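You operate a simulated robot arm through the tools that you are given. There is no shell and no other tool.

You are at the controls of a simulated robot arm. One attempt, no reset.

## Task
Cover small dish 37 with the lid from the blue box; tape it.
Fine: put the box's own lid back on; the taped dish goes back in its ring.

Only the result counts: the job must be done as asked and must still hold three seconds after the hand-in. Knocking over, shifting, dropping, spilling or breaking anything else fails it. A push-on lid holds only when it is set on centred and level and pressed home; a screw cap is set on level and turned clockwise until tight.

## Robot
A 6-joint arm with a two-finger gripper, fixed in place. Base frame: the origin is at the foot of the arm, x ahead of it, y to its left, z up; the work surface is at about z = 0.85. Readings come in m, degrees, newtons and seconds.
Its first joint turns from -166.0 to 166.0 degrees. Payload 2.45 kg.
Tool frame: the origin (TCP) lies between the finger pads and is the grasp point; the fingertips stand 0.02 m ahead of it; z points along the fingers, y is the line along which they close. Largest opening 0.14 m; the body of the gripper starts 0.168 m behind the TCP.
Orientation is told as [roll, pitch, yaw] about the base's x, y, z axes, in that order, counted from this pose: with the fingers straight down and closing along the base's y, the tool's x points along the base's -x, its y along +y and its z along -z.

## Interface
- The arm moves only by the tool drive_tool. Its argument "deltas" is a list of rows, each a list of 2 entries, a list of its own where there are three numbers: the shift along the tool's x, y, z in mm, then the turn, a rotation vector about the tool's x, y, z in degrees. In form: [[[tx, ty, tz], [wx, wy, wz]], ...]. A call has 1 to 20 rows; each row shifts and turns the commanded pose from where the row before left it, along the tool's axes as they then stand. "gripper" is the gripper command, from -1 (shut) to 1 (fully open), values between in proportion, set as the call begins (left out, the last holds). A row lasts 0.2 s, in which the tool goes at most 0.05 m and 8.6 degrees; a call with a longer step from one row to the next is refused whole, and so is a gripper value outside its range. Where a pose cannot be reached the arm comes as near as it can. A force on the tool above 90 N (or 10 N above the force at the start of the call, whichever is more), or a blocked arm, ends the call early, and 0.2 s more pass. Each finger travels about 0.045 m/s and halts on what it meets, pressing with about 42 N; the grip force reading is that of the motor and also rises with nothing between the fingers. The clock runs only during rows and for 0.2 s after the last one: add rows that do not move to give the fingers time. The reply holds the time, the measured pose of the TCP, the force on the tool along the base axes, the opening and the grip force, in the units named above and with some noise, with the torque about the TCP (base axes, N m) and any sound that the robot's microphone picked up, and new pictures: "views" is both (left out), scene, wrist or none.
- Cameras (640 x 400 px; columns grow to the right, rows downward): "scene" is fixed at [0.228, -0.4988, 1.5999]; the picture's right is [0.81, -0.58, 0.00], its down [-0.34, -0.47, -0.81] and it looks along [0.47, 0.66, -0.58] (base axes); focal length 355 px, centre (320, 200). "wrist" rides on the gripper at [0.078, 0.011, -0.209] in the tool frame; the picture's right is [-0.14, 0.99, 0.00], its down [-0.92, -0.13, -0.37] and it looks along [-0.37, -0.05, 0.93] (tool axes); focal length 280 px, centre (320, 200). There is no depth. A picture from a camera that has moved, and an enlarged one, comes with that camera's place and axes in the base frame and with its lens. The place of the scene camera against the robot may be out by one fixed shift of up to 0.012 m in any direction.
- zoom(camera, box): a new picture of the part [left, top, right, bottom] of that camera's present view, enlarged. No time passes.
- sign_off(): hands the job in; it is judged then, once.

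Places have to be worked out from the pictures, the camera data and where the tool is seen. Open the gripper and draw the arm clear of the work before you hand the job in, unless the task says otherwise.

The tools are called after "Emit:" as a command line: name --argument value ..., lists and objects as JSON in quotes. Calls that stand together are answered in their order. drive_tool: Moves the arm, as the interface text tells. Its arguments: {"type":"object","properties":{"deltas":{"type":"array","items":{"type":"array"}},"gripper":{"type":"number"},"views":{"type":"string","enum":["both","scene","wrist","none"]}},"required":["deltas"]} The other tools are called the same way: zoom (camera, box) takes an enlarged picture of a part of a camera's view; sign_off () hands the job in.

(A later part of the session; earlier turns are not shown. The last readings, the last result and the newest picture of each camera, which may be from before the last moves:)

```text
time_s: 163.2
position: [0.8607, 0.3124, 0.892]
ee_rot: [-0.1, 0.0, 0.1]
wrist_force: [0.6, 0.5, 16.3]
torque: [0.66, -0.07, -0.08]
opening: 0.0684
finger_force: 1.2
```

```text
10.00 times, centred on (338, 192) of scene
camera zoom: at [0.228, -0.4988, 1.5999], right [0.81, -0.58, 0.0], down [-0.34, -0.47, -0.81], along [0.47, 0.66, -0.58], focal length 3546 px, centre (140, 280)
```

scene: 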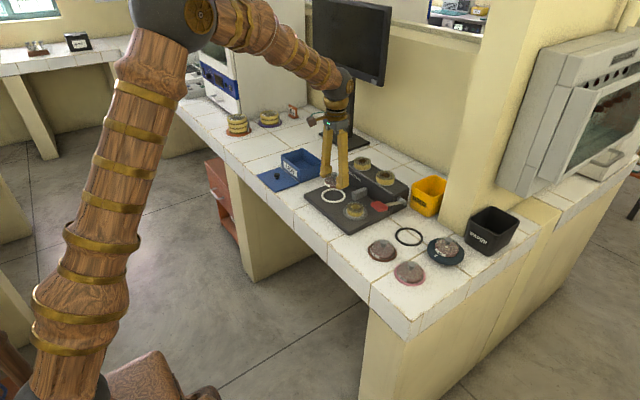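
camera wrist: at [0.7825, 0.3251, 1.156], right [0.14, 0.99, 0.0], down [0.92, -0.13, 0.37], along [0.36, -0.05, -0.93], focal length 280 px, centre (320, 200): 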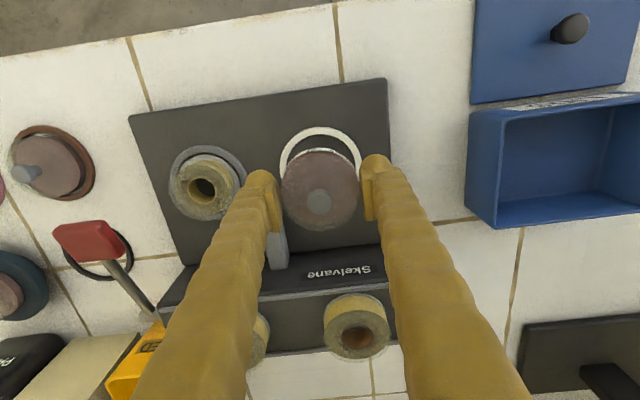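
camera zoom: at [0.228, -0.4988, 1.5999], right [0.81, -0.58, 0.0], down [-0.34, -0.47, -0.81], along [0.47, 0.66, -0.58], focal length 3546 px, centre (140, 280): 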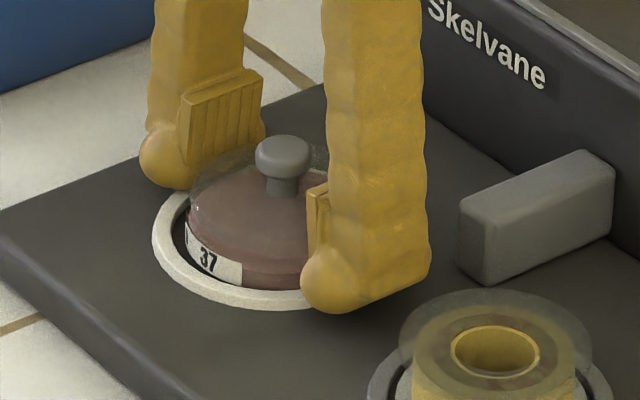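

The dish rests inside the white ring, and the +y tip only touches the ring. I rise 2 mm to unload it, open wide, and then lift clear.

Emit:
drive_tool --deltas '[[[0, 0, -1], [0, 0, 0]], [[0, 0, 0], [0, 0, 0]]]' --gripper -0.02 --views "none"

Emit:
drive_tool --deltas '[[[0, 0, -0.7], [0, 0, 0]], [[0, 0, 0], [0, 0, 0]], [[0, 0, 0], [0, 0, 0]]]' --gripper 0.08 --views "none"

Emit:
zoom --camera "scene" --box '[318, 172, 358, 212]'

Emit:
zoom --camera "wrist" --box '[250, 100, 390, 220]'

```text
time_s: 163.8
position: [0.8607, 0.314, 0.8932]
ee_rot: [-0.1, 0.1, 0.0]
wrist_force: [0.1, 0.7, -0.2]
torque: [-0.02, 0.0, 0.01]
opening: 0.0694
finger_force: 0.3
```

```text
time_s: 164.6
position: [0.8615, 0.3136, 0.8941]
ee_rot: [-0.1, 0.0, 0.1]
wrist_force: [-0.4, 0.7, -1.1]
torque: [0.0, 0.04, 0.0]
opening: 0.0756
finger_force: 0.1
```

```text
10.00 times, centred on (338, 192) of scene
camera zoom: at [0.228, -0.4988, 1.5999], right [0.81, -0.58, 0.0], down [-0.34, -0.47, -0.81], along [0.47, 0.66, -0.58], focal length 3546 px, centre (140, 280)
```

zoom: 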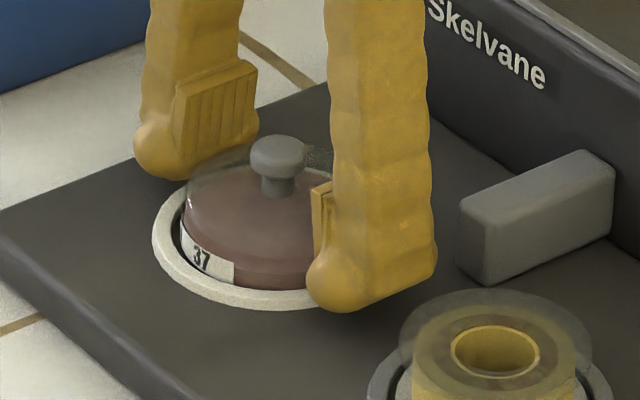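

```text
3.33 times, centred on (320, 160) of wrist
camera zoom: at [0.7834, 0.3232, 1.1026], right [0.14, 0.99, 0.0], down [0.92, -0.13, 0.37], along [0.36, -0.05, -0.93], focal length 935 px, centre (320, 333)
```

zoom: 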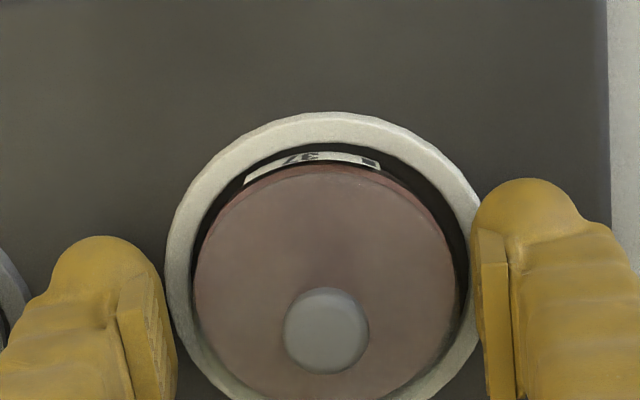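

Released cleanly. I rise and take a clear look at the machine with the dish in place.

Emit:
drive_tool --deltas '[[[0, 0, -10], [0, 0, 0]], [[0, 0, -25], [0, 0, 0]], [[0, 0, -40], [0, 0, 0]], [[0, 0, -40], [0, 0, 0]], [[30, 0, -20], [0, 0, 0]], [[40, 0, 0], [0, 0, 0]], [[30, -20, 0], [0, 0, 0]], [[0, 0, 0], [0, 0, 0]]]' --gripper 0.5

Emit:
zoom --camera "wrist" --box '[220, 150, 400, 300]'

Emit:
zoom --camera "scene" --box '[300, 160, 420, 235]'

```text
time_s: 166.4
position: [0.761, 0.291, 1.0309]
ee_rot: [0.0, 0.0, 0.1]
wrist_force: [-0.1, -0.3, 0.2]
torque: [-0.01, 0.0, 0.01]
opening: 0.1052
finger_force: 0.1
camera wrist: at [0.6831, 0.3014, 1.2392], right [0.14, 0.99, 0.0], down [0.92, -0.13, 0.37], along [0.36, -0.05, -0.93], focal length 280 px, centre (320, 200)
```

scene: 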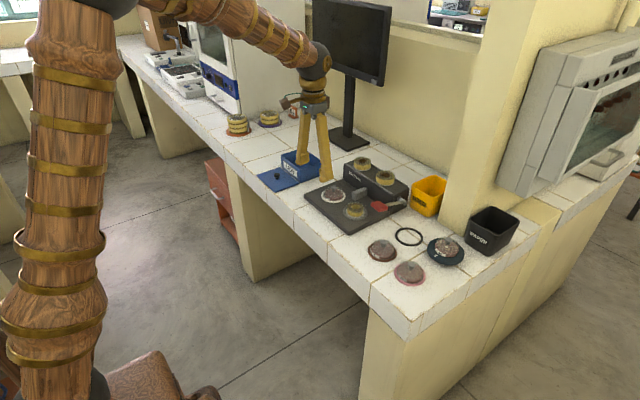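
wrist: 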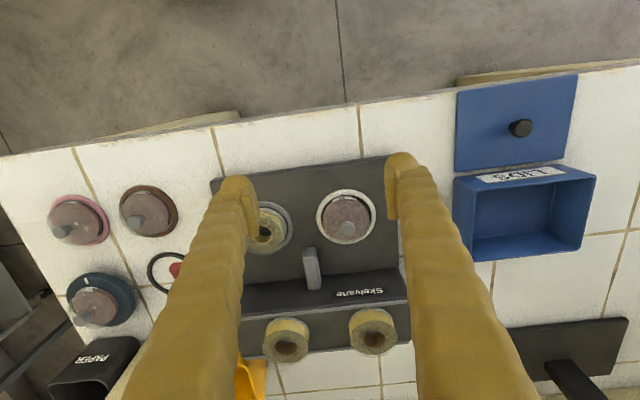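

```text
2.67 times, centred on (310, 225) of wrist
camera zoom: at [0.6831, 0.3014, 1.2392], right [0.14, 0.99, 0.0], down [0.92, -0.13, 0.37], along [0.36, -0.05, -0.93], focal length 748 px, centre (347, 133)
```

zoom: 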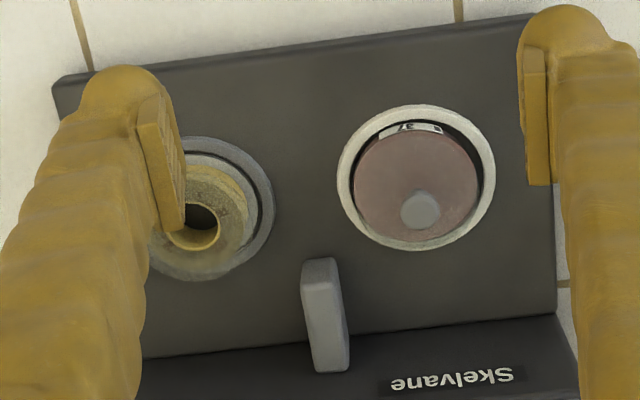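

```text
5.33 times, centred on (360, 198) of scene
camera zoom: at [0.228, -0.4988, 1.5999], right [0.81, -0.58, 0.0], down [-0.34, -0.47, -0.81], along [0.47, 0.66, -0.58], focal length 1891 px, centre (107, 213)
```

zoom: 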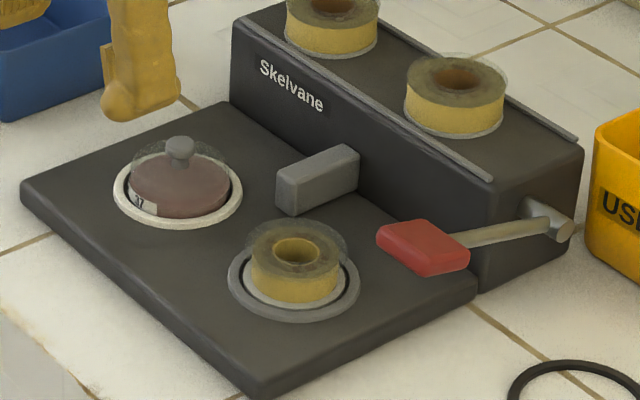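

The covered dish is in the white ring with its lid on. Next I go to the lever: I close the fingers and move near the red handle to measure it.

Emit:
drive_tool --deltas '[[[0, -45, 0], [0, 0, 0]], [[0, -45, 0], [0, 0, 0]], [[0, -45, 0], [0, 0, 0]], [[0, -45, 0], [0, 0, 0]], [[-30, 0, 0], [0, 0, 0]], [[0, 0, 0], [0, 0, 0]], [[0, 0, 0], [0, 0, 0]]]' --gripper -1 --views "wrist"

Emit:
zoom --camera "wrist" --box '[270, 150, 410, 290]'

Emit:
zoom --camera "scene" --box '[360, 180, 430, 230]'

```text
time_s: 168.0
position: [0.7901, 0.1121, 1.0288]
ee_rot: [0.0, -0.1, 0.0]
wrist_force: [-1.2, 0.1, -0.7]
torque: [0.0, -0.02, 0.04]
opening: 0.0
finger_force: 28.4
camera wrist: at [0.7131, 0.123, 1.2372], right [0.14, 0.99, 0.0], down [0.92, -0.13, 0.37], along [0.36, -0.05, -0.93], focal length 280 px, centre (320, 200)
```

wrist: 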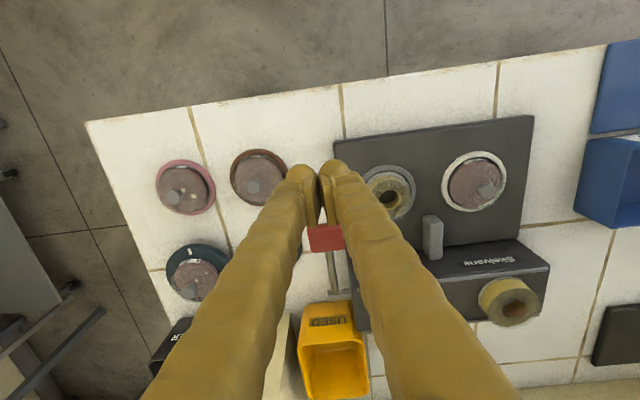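

```text
2.86 times, centred on (340, 220) of wrist
camera zoom: at [0.7131, 0.123, 1.2372], right [0.14, 0.99, 0.0], down [0.92, -0.13, 0.37], along [0.36, -0.05, -0.93], focal length 801 px, centre (263, 143)
```

zoom: 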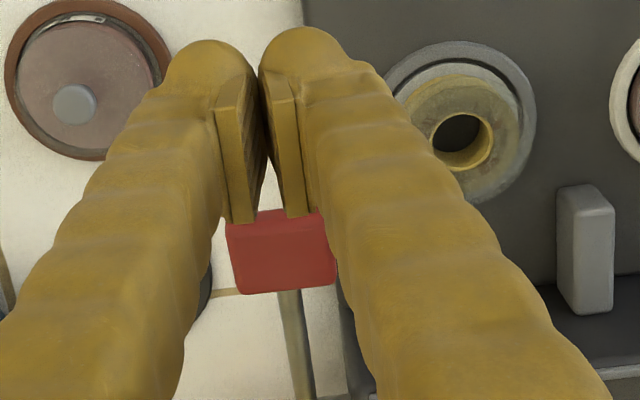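

```text
8.00 times, centred on (395, 205) of scene
camera zoom: at [0.228, -0.4988, 1.5999], right [0.81, -0.58, 0.0], down [-0.34, -0.47, -0.81], along [0.47, 0.66, -0.58], focal length 2837 px, centre (-280, 160)
```

zoom: 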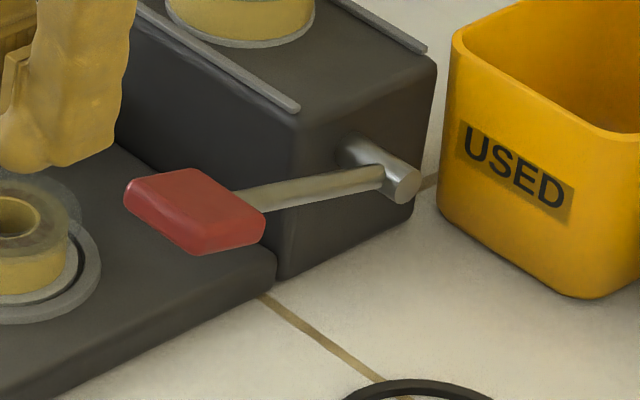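

The handle's centre is at about (0.881, 0.107, 0.937). I move the closed fingertips above it and press down in small steps, watching force and sound.

Emit:
drive_tool --deltas '[[[-45, -3, 0], [0, 0, 0]], [[-45, -2, 0], [0, 0, 0]], [[0, 0, 30], [0, 0, 0]], [[0, 0, 20], [0, 0, 0]], [[0, 0, 0], [0, 0, 0]]]' --gripper -1

Emit:
zoom --camera "wrist" --box '[270, 130, 390, 240]'

Emit:
zoom --camera "scene" --box '[360, 170, 430, 230]'

```text
time_s: 169.2
position: [0.8809, 0.1069, 0.9827]
ee_rot: [0.0, 0.0, 0.1]
wrist_force: [-0.4, 0.4, 1.2]
torque: [-0.01, -0.02, 0.03]
opening: 0.0
finger_force: 30.1
camera wrist: at [0.8039, 0.1188, 1.1901], right [0.14, 0.99, 0.0], down [0.92, -0.13, 0.37], along [0.36, -0.05, -0.93], focal length 280 px, centre (320, 200)
```

scene: 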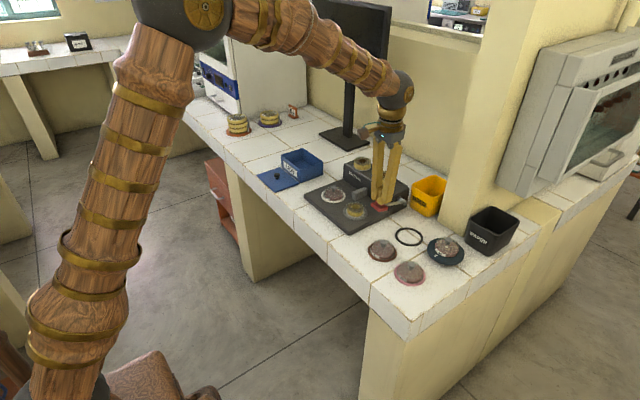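
wrist: 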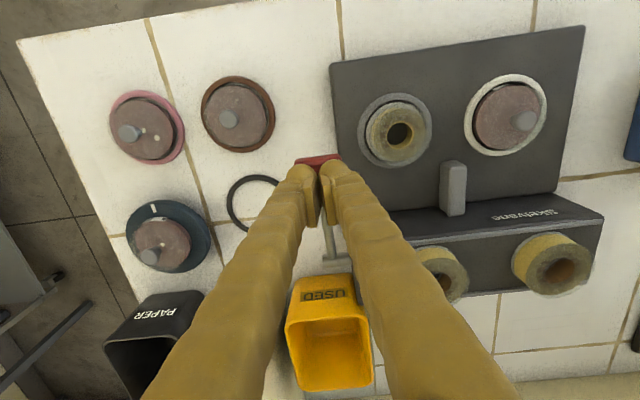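

```text
3.64 times, centred on (330, 185) of wrist
camera zoom: at [0.8039, 0.1188, 1.1901], right [0.14, 0.99, 0.0], down [0.92, -0.13, 0.37], along [0.36, -0.05, -0.93], focal length 1020 px, centre (284, 254)
```

zoom: 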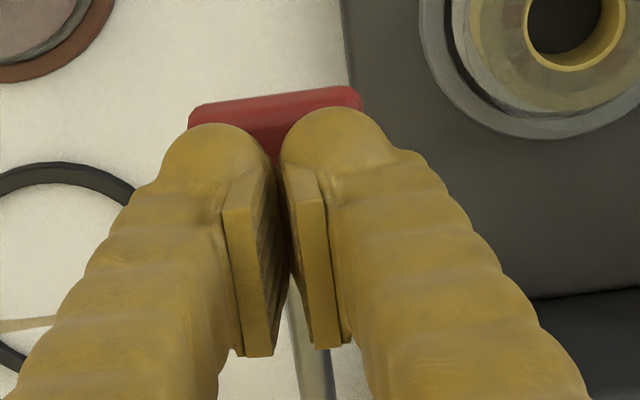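

```text
6.67 times, centred on (395, 200) of scene
camera zoom: at [0.228, -0.4988, 1.5999], right [0.81, -0.58, 0.0], down [-0.34, -0.47, -0.81], along [0.47, 0.66, -0.58], focal length 2364 px, centre (-180, 200)
```

zoom: 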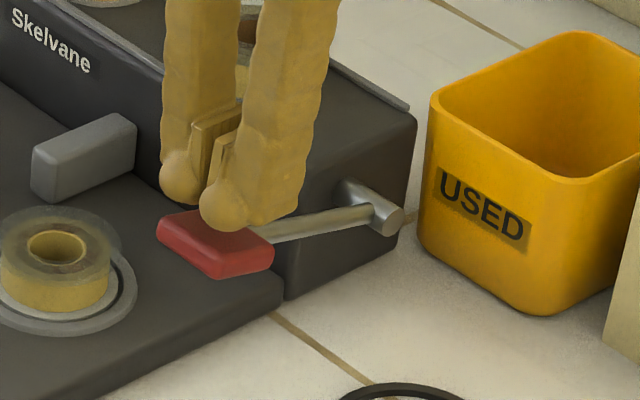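

The fingertips are right above the handle. I press down.

Emit:
drive_tool --deltas '[[[0, 0, 10], [0, 0, 0]], [[0, 0, 5], [0, 0, 0]], [[0, 0, 4], [0, 0, 0]], [[0, 0, 3], [0, 0, 0]], [[0, 0, 0], [0, 0, 0]]]' --gripper -1 --views "none"

Emit:
drive_tool --deltas '[[[0, 0, 3], [0, 0, 0]], [[0, 0, 3], [0, 0, 0]], [[0, 0, 0], [0, 0, 0]]]' --gripper -1 --views "none"

Emit:
zoom --camera "scene" --box '[360, 170, 430, 230]'

```text
time_s: 170.4
position: [0.8812, 0.1069, 0.9574]
ee_rot: [-0.1, 0.0, 0.1]
wrist_force: [1.0, 0.3, 1.4]
torque: [0.01, 0.0, 0.05]
opening: 0.006
finger_force: 29.5
```

```text
time_s: 171.2
position: [0.8815, 0.1079, 0.9516]
ee_rot: [0.0, 0.0, 0.1]
wrist_force: [1.3, 0.7, 2.0]
torque: [0.01, 0.0, -0.03]
opening: 0.0062
finger_force: 29.4
```

```text
6.67 times, centred on (395, 200) of scene
camera zoom: at [0.228, -0.4988, 1.5999], right [0.81, -0.58, 0.0], down [-0.34, -0.47, -0.81], along [0.47, 0.66, -0.58], focal length 2364 px, centre (-180, 200)
```

zoom: 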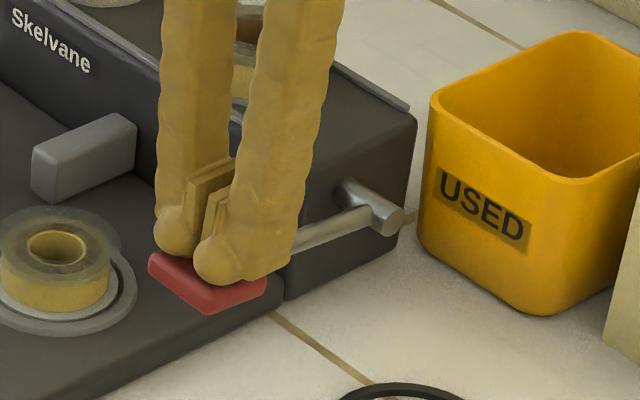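

The lever swings down easily with about 2 N. I continue down to its end stop.

Emit:
drive_tool --deltas '[[[0, 0, 5], [0, 0, 0]], [[0, 0, 5], [0, 0, 0]], [[0, 0, 5], [0, 0, 0]], [[0, 0, 0], [0, 0, 0]]]' --gripper -1 --views "none"

Emit:
drive_tool --deltas '[[[0, 0, 5], [0, 0, 0]], [[0, 0, 5], [0, 0, 0]], [[0, 0, 0], [0, 0, 0]]]' --gripper -1 --views "none"

Emit:
zoom --camera "scene" --box '[300, 160, 430, 240]'

```text
time_s: 172.2
position: [0.8812, 0.1067, 0.9366]
ee_rot: [-0.2, 0.0, 0.0]
wrist_force: [-0.6, 0.8, 3.1]
torque: [0.01, 0.0, 0.02]
opening: 0.006
finger_force: 29.8
```

```text
time_s: 173.0
position: [0.8816, 0.1074, 0.9301]
ee_rot: [0.0, -0.2, 0.2]
wrist_force: [-19.6, -2.1, 46.0]
torque: [-0.03, -0.17, -0.03]
opening: 0.0059
finger_force: 28.9
```

```text
4.92 times, centred on (365, 200) of scene
camera zoom: at [0.228, -0.4988, 1.5999], right [0.81, -0.58, 0.0], down [-0.34, -0.47, -0.81], along [0.47, 0.66, -0.58], focal length 1746 px, centre (98, 200)
```

zoom: 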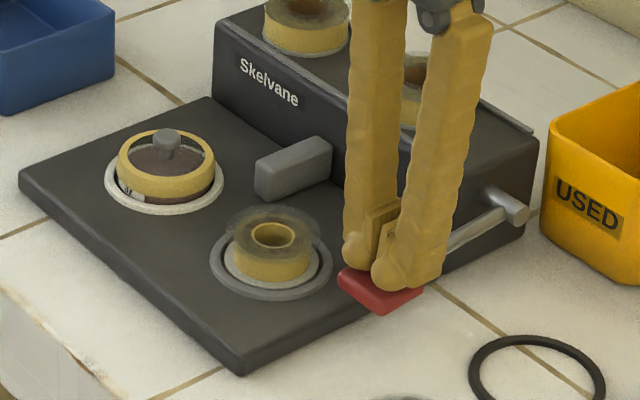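

The dish now has a yellow tape band around it; the lever has reached its stop. I lift off slowly and see whether the lever returns.

Emit:
drive_tool --deltas '[[[0, 0, -5], [0, 0, 0]], [[0, 0, -10], [0, 0, 0]], [[0, 0, -10], [0, 0, 0]], [[0, 0, -15], [0, 0, 0]], [[0, 0, -30], [0, 0, 0]], [[0, 0, -30], [0, 0, 0]], [[30, 0, 0], [0, 0, 0]], [[40, 0, 0], [0, 0, 0]], [[0, 0, 0], [0, 0, 0]]]' --gripper -1

Emit:
zoom --camera "scene" --box '[300, 160, 430, 240]'

Emit:
zoom --camera "scene" --box '[314, 172, 354, 212]'

```text
time_s: 175.0
position: [0.8094, 0.1082, 1.0242]
ee_rot: [0.0, 0.0, 0.1]
wrist_force: [0.2, 0.5, 0.0]
torque: [0.02, -0.01, 0.02]
opening: 0.0
finger_force: 29.4
camera wrist: at [0.7315, 0.1183, 1.2332], right [0.14, 0.99, 0.0], down [0.92, -0.13, 0.37], along [0.36, -0.05, -0.93], focal length 280 px, centre (320, 200)
```

scene: 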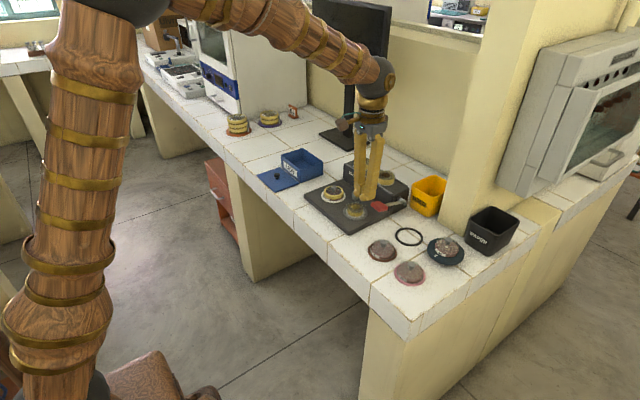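
wrist: 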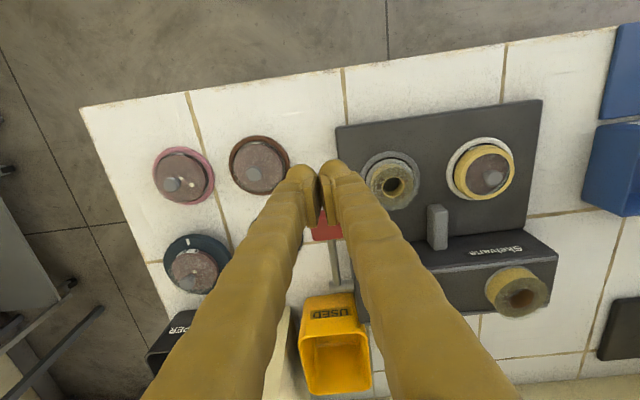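

```text
4.92 times, centred on (365, 200) of scene
camera zoom: at [0.228, -0.4988, 1.5999], right [0.81, -0.58, 0.0], down [-0.34, -0.47, -0.81], along [0.47, 0.66, -0.58], focal length 1746 px, centre (98, 200)
```

zoom: 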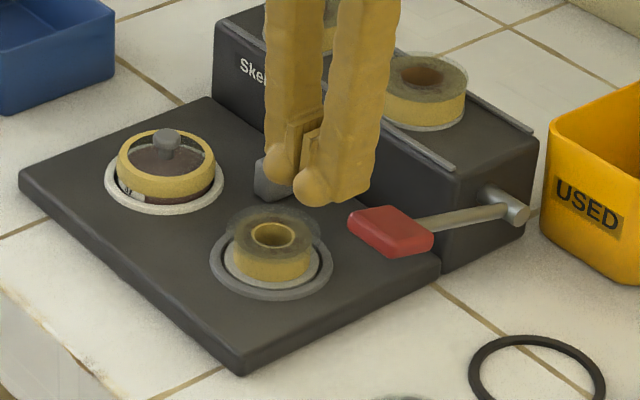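

```text
10.00 times, centred on (334, 192) of scene
camera zoom: at [0.228, -0.4988, 1.5999], right [0.81, -0.58, 0.0], down [-0.34, -0.47, -0.81], along [0.47, 0.66, -0.58], focal length 3546 px, centre (180, 280)
```

zoom: 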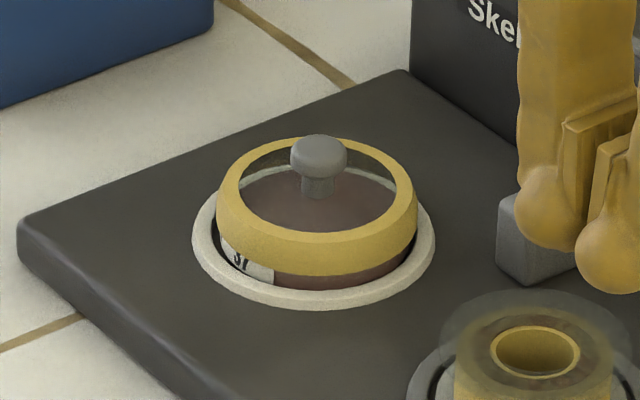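

The lever sprang back and the dish is fully banded with tape. I return above it with the fingers open, to pick the taped dish up by its body again.

Emit:
drive_tool --deltas '[[[0, 45, 0], [0, 0, 0]], [[0, 45, 0], [0, 0, 0]], [[0, 45, 0], [0, 0, 0]], [[0, 45, 0], [0, 0, 0]], [[-30, 25, 0], [0, 0, 0]], [[-21, 0, 20], [0, 0, 0]], [[0, 0, 30], [0, 0, 0]], [[0, 0, 30], [0, 0, 0]], [[0, 0, 10], [0, 0, 0]], [[0, 0, 0], [0, 0, 0]]]' --gripper 0.25 --views "wrist"

Emit:
zoom --camera "wrist" --box '[250, 100, 390, 220]'

Emit:
zoom --camera "scene" --box '[310, 160, 370, 215]'

```text
time_s: 177.2
position: [0.8604, 0.3107, 0.9372]
ee_rot: [-0.2, 0.1, 0.1]
wrist_force: [0.5, -0.3, 0.2]
torque: [0.02, 0.04, -0.01]
opening: 0.0874
finger_force: 0.0
camera wrist: at [0.7831, 0.3212, 1.1459], right [0.14, 0.99, 0.0], down [0.92, -0.13, 0.37], along [0.36, -0.05, -0.93], focal length 280 px, centre (320, 200)
```

wrist: 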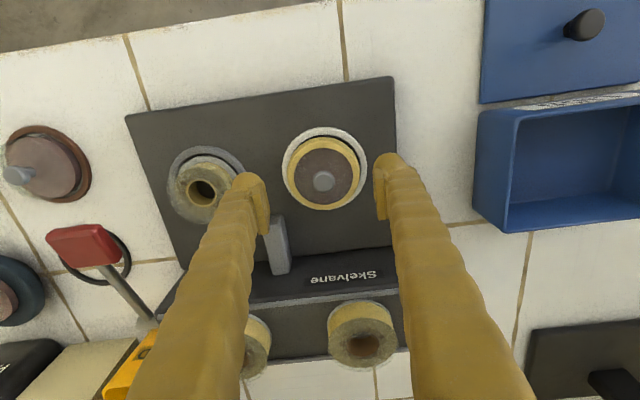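

```text
3.33 times, centred on (320, 160) of wrist
camera zoom: at [0.7831, 0.3212, 1.1459], right [0.14, 0.99, 0.0], down [0.92, -0.13, 0.37], along [0.36, -0.05, -0.93], focal length 935 px, centre (320, 333)
```

zoom: 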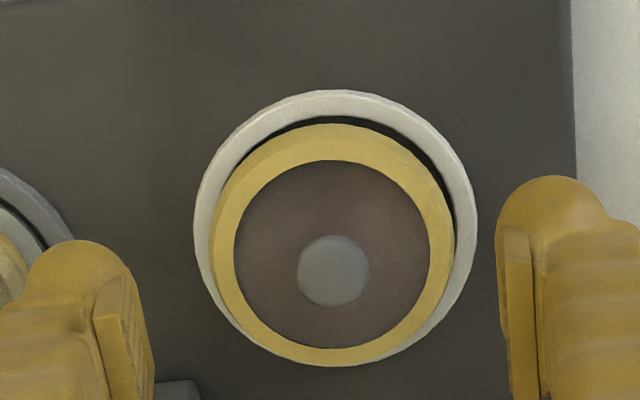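

```text
7.27 times, centred on (340, 188) of scene
camera zoom: at [0.228, -0.4988, 1.5999], right [0.81, -0.58, 0.0], down [-0.34, -0.47, -0.81], along [0.47, 0.66, -0.58], focal length 2579 px, centre (174, 291)
```

zoom: 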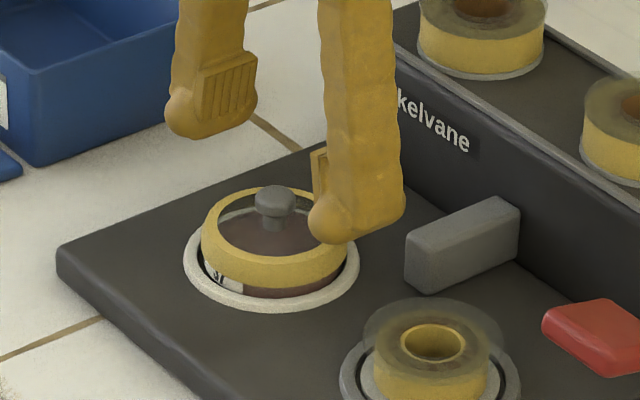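

The dish centre is about (-1, +3.6) mm from the grasp point. I correct and lower astride it to 0.8945, just above the white ring.

Emit:
drive_tool --deltas '[[[1.2, 3.6, 10], [0, 0, 0]], [[0, 0, 15], [0, 0, 0]], [[0, 0, 10], [0, 0, 0]], [[0, 0, 0], [0, 0, 0]]]' --gripper 0.15 --views "none"

Emit:
drive_tool --deltas '[[[0, 0, 4], [0, 0, 0]], [[0, 0, 3], [0, 0, 0]], [[0, 0, 0], [0, 0, 0]]]' --gripper 0.15 --views "none"

Emit:
zoom --camera "wrist" --box '[250, 100, 390, 220]'

Emit:
zoom --camera "scene" --box '[315, 165, 360, 212]'

```text
time_s: 178.2
position: [0.8601, 0.316, 0.9016]
ee_rot: [0.0, 0.0, 0.1]
wrist_force: [0.4, 0.6, 0.3]
torque: [0.02, 0.01, 0.03]
opening: 0.0806
finger_force: 0.0
```

```text
time_s: 179.0
position: [0.8612, 0.3155, 0.8948]
ee_rot: [0.0, 0.0, 0.1]
wrist_force: [0.3, -0.7, -0.9]
torque: [0.01, 0.01, 0.02]
opening: 0.0806
finger_force: 0.1
```

```text
3.33 times, centred on (320, 160) of wrist
camera zoom: at [0.7831, 0.3265, 1.1033], right [0.14, 0.99, 0.0], down [0.92, -0.13, 0.37], along [0.36, -0.05, -0.93], focal length 935 px, centre (320, 333)
```

zoom: 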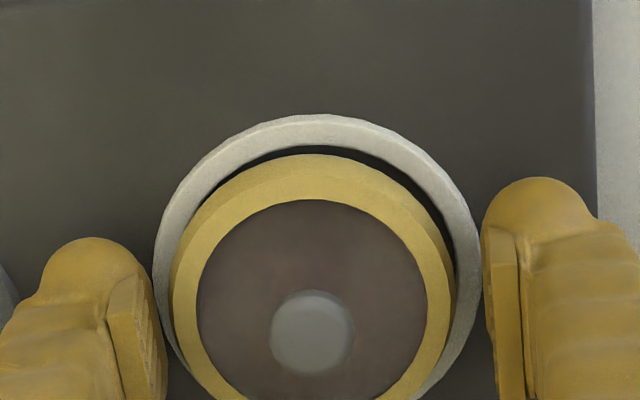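

```text
8.51 times, centred on (338, 188) of scene
camera zoom: at [0.228, -0.4988, 1.5999], right [0.81, -0.58, 0.0], down [-0.34, -0.47, -0.81], along [0.47, 0.66, -0.58], focal length 3018 px, centre (171, 298)
```

zoom: 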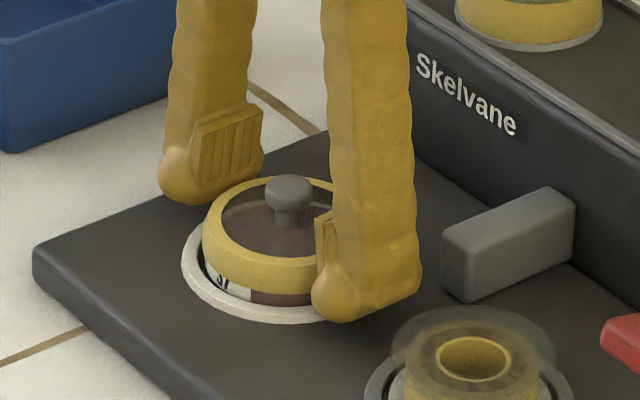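

I shift 1.7 mm to -y to centre, then close onto the taped band in steps.

Emit:
drive_tool --deltas '[[[0, -1.7, 0.7], [0, 0, 0]], [[0, 0, 0], [0, 0, 0]]]' --gripper 0.06 --views "none"

Emit:
drive_tool --deltas '[[[0, 0, 0], [0, 0, 0]], [[0, 0, 0], [0, 0, 0]]]' --gripper 0.01 --views "none"

Emit:
drive_tool --deltas '[[[0, 0, 0], [0, 0, 0]], [[0, 0, 0], [0, 0, 0]]]' --gripper -0.03 --views "none"

Emit:
drive_tool --deltas '[[[0, 0, 0], [0, 0, 0]], [[0, 0, 0], [0, 0, 0]]]' --gripper -0.07 --views "none"

Emit:
zoom --camera "wrist" --box '[250, 100, 390, 220]'

```text
time_s: 179.6
position: [0.8603, 0.3138, 0.8944]
ee_rot: [-0.2, 0.0, 0.1]
wrist_force: [0.2, -0.2, -0.5]
torque: [0.01, 0.01, 0.01]
opening: 0.0744
finger_force: 0.0
```

```text
time_s: 180.2
position: [0.8606, 0.3144, 0.8942]
ee_rot: [-0.1, 0.0, 0.1]
wrist_force: [0.6, -0.1, 0.9]
torque: [-0.01, 0.0, -0.03]
opening: 0.0708
finger_force: 0.0
```

```text
time_s: 180.8
position: [0.8597, 0.3146, 0.8948]
ee_rot: [-0.1, 0.0, 0.2]
wrist_force: [0.0, -0.5, 0.3]
torque: [-0.02, 0.0, 0.02]
opening: 0.0678
finger_force: 0.5
```

```text
time_s: 181.4
position: [0.8602, 0.3143, 0.8938]
ee_rot: [-0.1, 0.0, 0.2]
wrist_force: [-1.0, -0.4, 0.9]
torque: [0.03, 0.02, 0.03]
opening: 0.066
finger_force: 39.8
```

```text
3.33 times, centred on (320, 160) of wrist
camera zoom: at [0.7829, 0.3253, 1.1023], right [0.14, 0.99, 0.0], down [0.92, -0.13, 0.37], along [0.36, -0.05, -0.93], focal length 935 px, centre (320, 333)
```

zoom: 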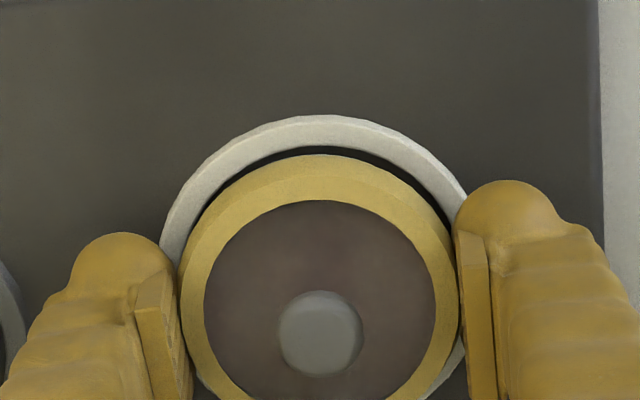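

A clean grip: 40 N at 66 mm and no vertical force. I lift a few millimetres and check.

Emit:
drive_tool --deltas '[[[0, 0, -1.5], [0, 0, 0]], [[0, 0, -2], [0, 0, 0]], [[0, 0, -3], [0, 0, 0]], [[0, 0, 0], [0, 0, 0]]]' --gripper -0.14 --views "none"

Emit:
zoom --camera "scene" --box '[315, 165, 360, 212]'

Emit:
zoom --camera "wrist" --box '[250, 100, 390, 220]'

```text
time_s: 182.4
position: [0.8613, 0.3142, 0.8996]
ee_rot: [0.0, -0.1, 0.1]
wrist_force: [0.2, 0.5, -3.2]
torque: [-0.03, -0.02, 0.02]
opening: 0.066
finger_force: 41.9
```

```text
8.51 times, centred on (338, 188) of scene
camera zoom: at [0.228, -0.4988, 1.5999], right [0.81, -0.58, 0.0], down [-0.34, -0.47, -0.81], along [0.47, 0.66, -0.58], focal length 3018 px, centre (171, 298)
```

zoom: 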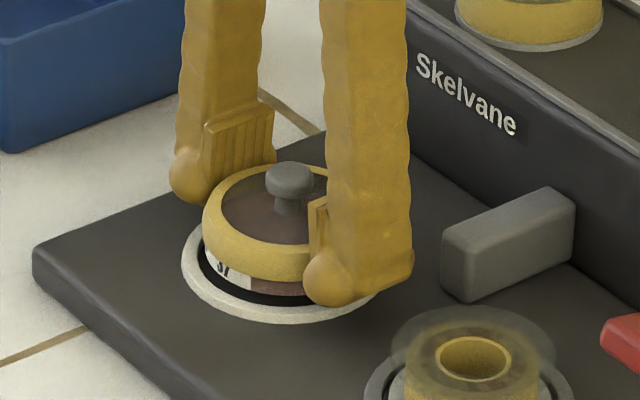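

```text
3.33 times, centred on (320, 160) of wrist
camera zoom: at [0.7834, 0.3251, 1.1082], right [0.14, 0.99, 0.0], down [0.92, -0.13, 0.37], along [0.36, -0.05, -0.93], focal length 935 px, centre (320, 333)
```

zoom: 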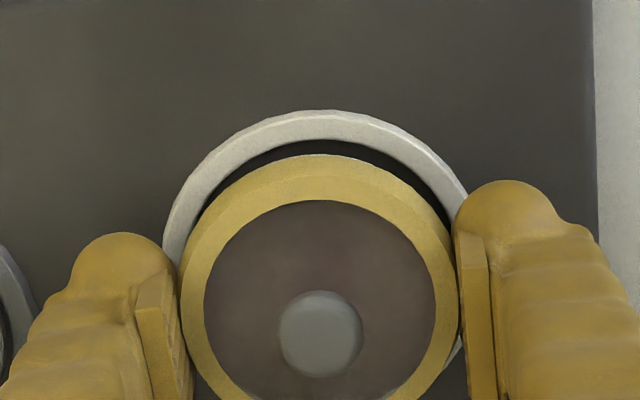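

The taped dish lifts cleanly. I raise it and carry it back toward its black ring, retracing the path I came by.

Emit:
drive_tool --deltas '[[[0, 0, -10], [0, 0, 0]], [[0, 0, -25], [0, 0, 0]], [[0, 0, -40], [0, 0, 0]], [[0, 0, -40], [0, 0, 0]], [[0, 0, -15], [0, 0, 0]], [[0, -40, 0], [0, 0, 0]], [[0, -40, 0], [0, 0, 0]], [[0, -40, 0], [0, 0, 0]], [[0, -40, 0], [0, 0, 0]], [[-20, -35, 0], [0, 0, 0]], [[-25, -35, 0], [0, 0, 0]], [[-28, -33.8, 0], [0, 0, 0]], [[-2, -30, 0], [0, 0, 0]], [[0, 0, 0], [0, 0, 0]]]' --gripper -0.14

Emit:
zoom --camera "wrist" --box '[250, 100, 390, 220]'

Emit:
zoom --camera "scene" --box '[380, 165, 440, 250]'

```text
time_s: 185.4
position: [0.938, 0.0215, 1.0277]
ee_rot: [0.0, 0.1, 0.1]
wrist_force: [-0.1, -0.3, -1.2]
torque: [-0.03, -0.02, -0.01]
opening: 0.0661
finger_force: 42.3
camera wrist: at [0.8599, 0.0319, 1.236], right [0.14, 0.99, 0.0], down [0.92, -0.13, 0.37], along [0.36, -0.05, -0.93], focal length 280 px, centre (320, 200)
```

scene: 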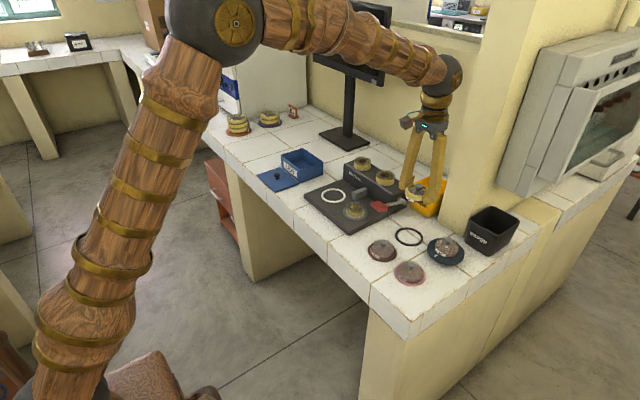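
wrist: 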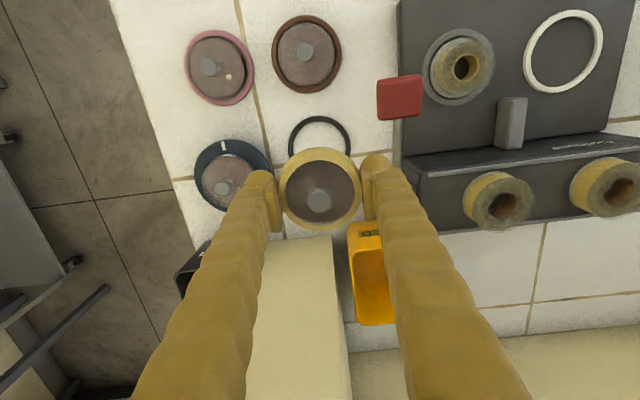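

```text
3.33 times, centred on (320, 160) of wrist
camera zoom: at [0.8599, 0.0319, 1.236], right [0.14, 0.99, 0.0], down [0.92, -0.13, 0.37], along [0.36, -0.05, -0.93], focal length 935 px, centre (320, 333)
```

zoom: 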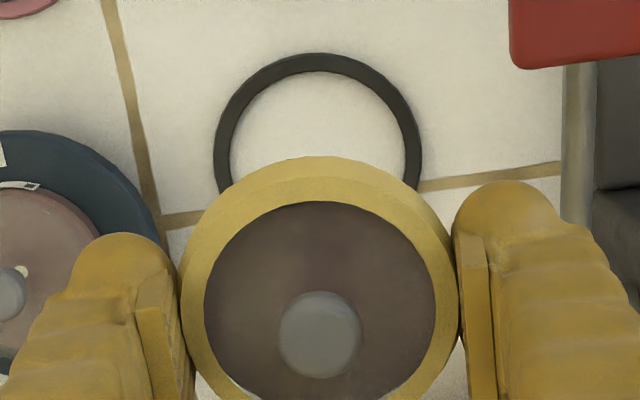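

```text
4.71 times, centred on (410, 208) of scene
camera zoom: at [0.228, -0.4988, 1.5999], right [0.81, -0.58, 0.0], down [-0.34, -0.47, -0.81], along [0.47, 0.66, -0.58], focal length 1669 px, centre (-104, 165)
```

zoom: 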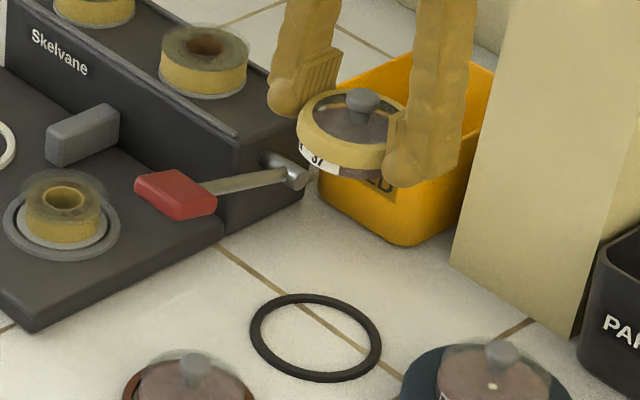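

I'm above the black ring, with offsets of about 1–2 mm at most. I lower to about 0.93 and refine.

Emit:
drive_tool --deltas '[[[0.5, -1, 30], [0, 0, 0]], [[0, 0, 35], [0, 0, 0]], [[0, 0, 30], [0, 0, 0]], [[0, 0, 0], [0, 0, 0]], [[0, 0, 0], [0, 0, 0]]]' --gripper -0.14 --views "none"

Emit:
zoom --camera "wrist" --box '[250, 100, 390, 220]'

Emit:
zoom --camera "scene" --box '[388, 200, 434, 252]'

```text
time_s: 186.6
position: [0.9369, 0.0205, 0.9346]
ee_rot: [0.0, 0.0, 0.0]
wrist_force: [0.8, -0.7, -0.8]
torque: [-0.01, -0.01, -0.02]
opening: 0.0659
finger_force: 41.9
```

```text
3.33 times, centred on (320, 160) of wrist
camera zoom: at [0.8595, 0.0299, 1.143], right [0.14, 0.99, 0.0], down [0.92, -0.13, 0.37], along [0.36, -0.05, -0.93], focal length 935 px, centre (320, 333)
```

zoom: 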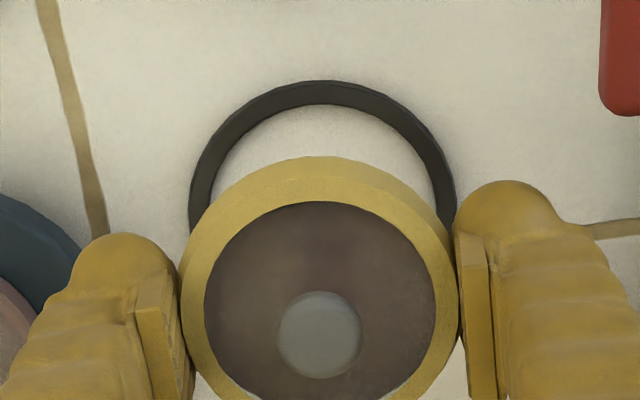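

```text
7.69 times, centred on (411, 226) of scene
camera zoom: at [0.228, -0.4988, 1.5999], right [0.81, -0.58, 0.0], down [-0.34, -0.47, -0.81], along [0.47, 0.66, -0.58], focal length 2728 px, centre (-380, 0)
```

zoom: 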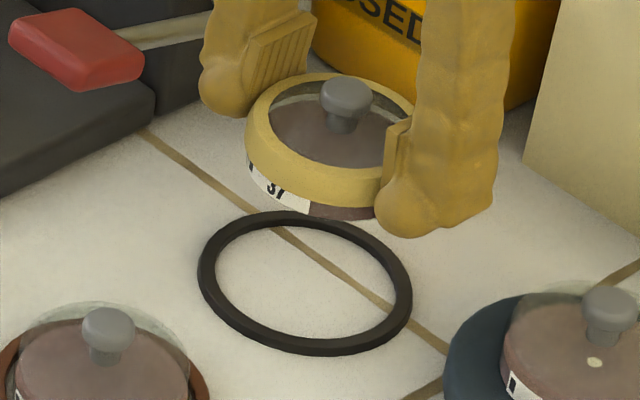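

The ring is about 3 mm nearer in x than the dish centre and 0.6 mm to +y. I correct and lower further.

Emit:
drive_tool --deltas '[[[2.9, 0.6, 15], [0, 0, 0]], [[0, 0, 15], [0, 0, 0]], [[0, 0, 8], [0, 0, 0]], [[0, 0, 0], [0, 0, 0]], [[0, 0, 0], [0, 0, 0]]]' --gripper -0.14 --views "none"

Emit:
zoom --camera "wrist" --box '[250, 100, 390, 220]'

Emit:
zoom --camera "scene" --box '[388, 205, 434, 252]'

```text
time_s: 187.8
position: [0.9342, 0.02, 0.8977]
ee_rot: [-0.1, 0.0, 0.2]
wrist_force: [-0.6, 0.0, -1.1]
torque: [-0.02, -0.02, 0.02]
opening: 0.066
finger_force: 41.6
```

```text
3.33 times, centred on (320, 160) of wrist
camera zoom: at [0.8562, 0.0314, 1.1059], right [0.14, 0.99, 0.0], down [0.92, -0.13, 0.37], along [0.36, -0.05, -0.93], focal length 935 px, centre (320, 333)
```

zoom: 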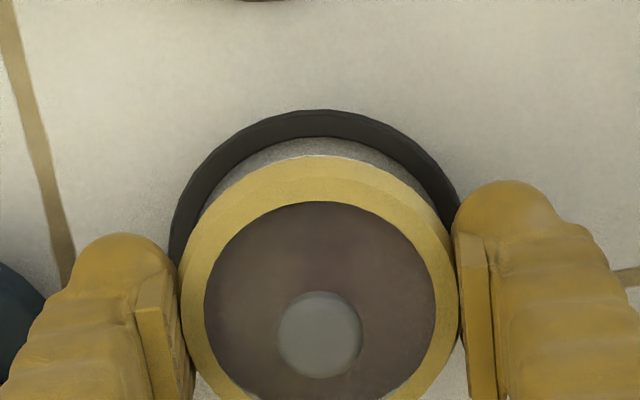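

```text
8.51 times, centred on (411, 228) of scene
camera zoom: at [0.228, -0.4988, 1.5999], right [0.81, -0.58, 0.0], down [-0.34, -0.47, -0.81], along [0.47, 0.66, -0.58], focal length 3018 px, centre (-454, -43)
```

zoom: 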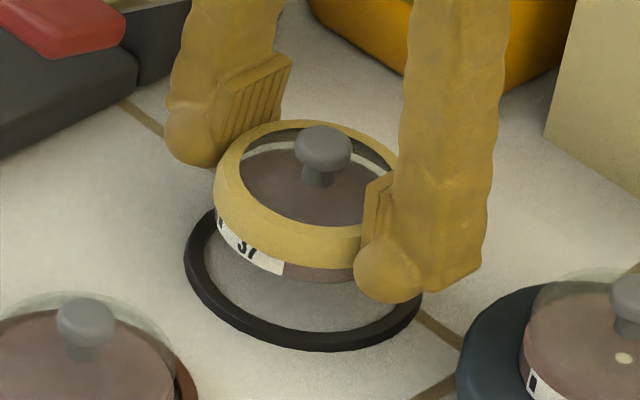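

Position now matches the original pick-up alignment. I lower in steps to contact.

Emit:
drive_tool --deltas '[[[0, 0, 8], [0, 0, 0]], [[0, 0, 6], [0, 0, 0]], [[0, 0, 3], [0, 0, 0]], [[0, 0, 0], [0, 0, 0]]]' --gripper -0.14 --views "none"

Emit:
zoom --camera "wrist" --box '[250, 100, 390, 220]'

Emit:
zoom --camera "scene" --box '[388, 205, 434, 252]'

```text
time_s: 188.8
position: [0.9343, 0.0212, 0.8805]
ee_rot: [-0.2, 0.0, 0.1]
wrist_force: [1.2, -0.8, -3.3]
torque: [-0.02, -0.05, 0.01]
opening: 0.0659
finger_force: 42.4
```

```text
3.33 times, centred on (320, 160) of wrist
camera zoom: at [0.8556, 0.0318, 1.0889], right [0.14, 0.99, 0.0], down [0.92, -0.13, 0.37], along [0.36, -0.05, -0.93], focal length 935 px, centre (320, 333)
```

zoom: 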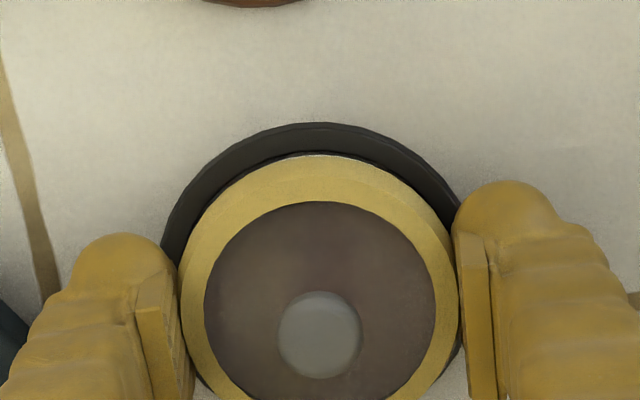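

```text
8.51 times, centred on (411, 228) of scene
camera zoom: at [0.228, -0.4988, 1.5999], right [0.81, -0.58, 0.0], down [-0.34, -0.47, -0.81], along [0.47, 0.66, -0.58], focal length 3018 px, centre (-454, -43)
```

zoom: 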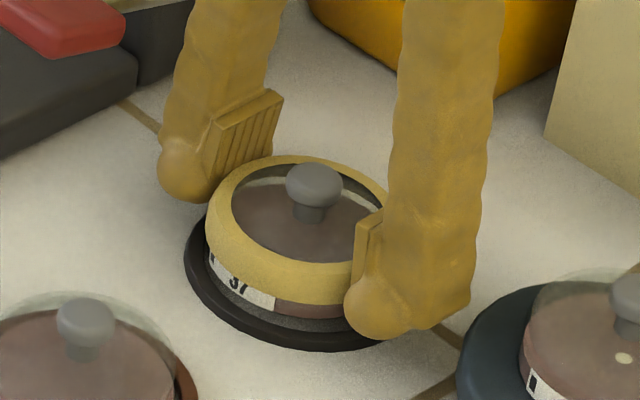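

Emit:
drive_tool --deltas '[[[0, 0, 1.5], [0, 0, 0]], [[0, 0, 1.5], [0, 0, 0]], [[0, 0, 0], [0, 0, 0]]]' --gripper -0.14 --views "none"

Emit:
drive_tool --deltas '[[[0, 0, 1], [0, 0, 0]], [[0, 0, 0], [0, 0, 0]]]' --gripper -0.14 --views "none"

Emit:
drive_tool --deltas '[[[0, 0, 1], [0, 0, 0]], [[0, 0, 0], [0, 0, 0]]]' --gripper -0.14 --views "none"

Emit:
drive_tool --deltas '[[[0, 0, 1], [0, 0, 0]], [[0, 0, 0], [0, 0, 0]]]' --gripper -0.14 --views "none"

Emit:
zoom --camera "wrist" --box '[250, 100, 390, 220]'

Emit:
zoom --camera "scene" --box '[388, 205, 434, 252]'

```text
time_s: 189.6
position: [0.9324, 0.0202, 0.8771]
ee_rot: [0.0, 0.0, 0.1]
wrist_force: [0.3, 0.9, 16.3]
torque: [0.03, 0.64, -0.03]
opening: 0.0663
finger_force: 41.9
```

```text
time_s: 190.2
position: [0.9333, 0.0218, 0.8767]
ee_rot: [-0.2, -0.1, 0.1]
wrist_force: [0.5, -3.6, 21.7]
torque: [-0.05, 0.84, 0.14]
opening: 0.066
finger_force: 41.7
```

```text
time_s: 190.8
position: [0.9327, 0.0207, 0.8757]
ee_rot: [0.1, -0.1, 0.1]
wrist_force: [11.0, 1.4, 21.4]
torque: [0.03, 0.57, -0.04]
opening: 0.0661
finger_force: 42.0
```

```text
time_s: 191.4
position: [0.9317, 0.0196, 0.874]
ee_rot: [0.0, 0.0, 0.0]
wrist_force: [9.2, 2.1, 22.3]
torque: [0.01, 0.63, -0.09]
opening: 0.0662
finger_force: 41.8
```

```text
3.33 times, centred on (320, 160) of wrist
camera zoom: at [0.8541, 0.0308, 1.0823], right [0.14, 0.99, 0.0], down [0.92, -0.13, 0.37], along [0.37, -0.05, -0.93], focal length 935 px, centre (320, 333)
```

zoom: 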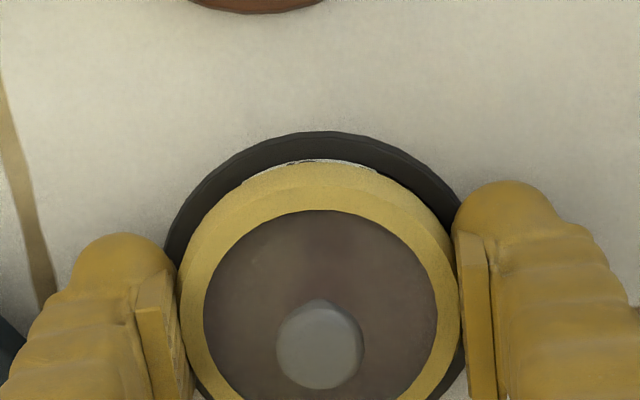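

```text
8.51 times, centred on (411, 228) of scene
camera zoom: at [0.228, -0.4988, 1.5999], right [0.81, -0.58, 0.0], down [-0.34, -0.47, -0.81], along [0.47, 0.66, -0.58], focal length 3018 px, centre (-454, -43)
```

zoom: 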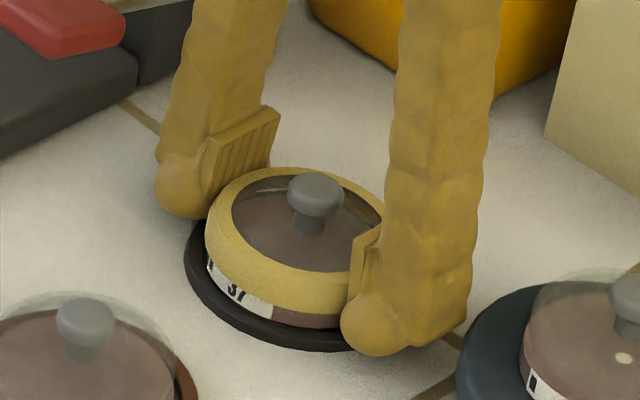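

The dish's near edge caught on the ring (contact 40 mm toward me), tilting it slightly in the grip. I raise 5 mm, move out 2.5 mm and try again.

Emit:
drive_tool --deltas '[[[0, 0, -3], [0, 0, 0]], [[0, 0, -4], [0, 0, 0]], [[-2.5, 0, 0], [0, 0, 0]], [[0, 0, 0], [0, 0, 0]], [[0, 0, 0], [0, 0, 0]]]' --gripper -0.14 --views "none"

Emit:
zoom --camera "wrist" --box '[250, 100, 390, 220]'

Emit:
zoom --camera "scene" --box '[388, 205, 434, 252]'

```text
time_s: 192.6
position: [0.9331, 0.0191, 0.8825]
ee_rot: [-0.1, 0.1, 0.0]
wrist_force: [0.6, 0.9, -2.0]
torque: [-0.05, -0.07, 0.0]
opening: 0.0662
finger_force: 41.9
```

```text
3.33 times, centred on (320, 160) of wrist
camera zoom: at [0.8561, 0.0303, 1.0899], right [0.14, 0.99, 0.0], down [0.92, -0.13, 0.37], along [0.36, -0.05, -0.93], focal length 935 px, centre (320, 333)
```

zoom: 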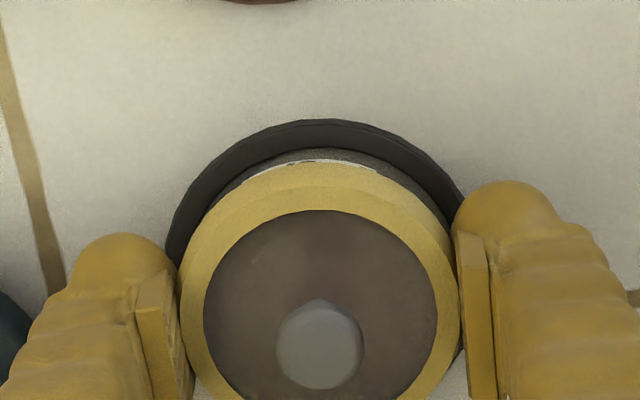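

```text
8.51 times, centred on (411, 228) of scene
camera zoom: at [0.228, -0.4988, 1.5999], right [0.81, -0.58, 0.0], down [-0.34, -0.47, -0.81], along [0.47, 0.66, -0.58], focal length 3018 px, centre (-454, -43)
```

zoom: 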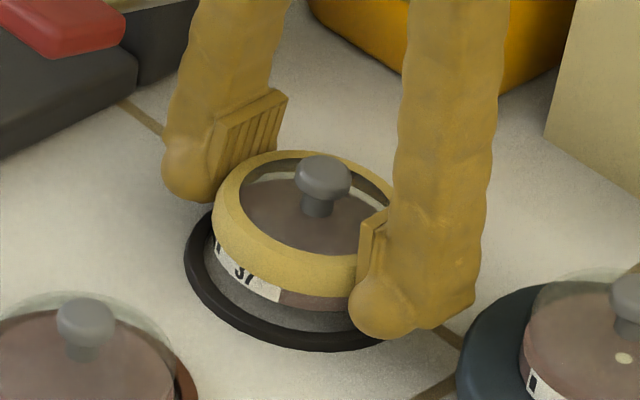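

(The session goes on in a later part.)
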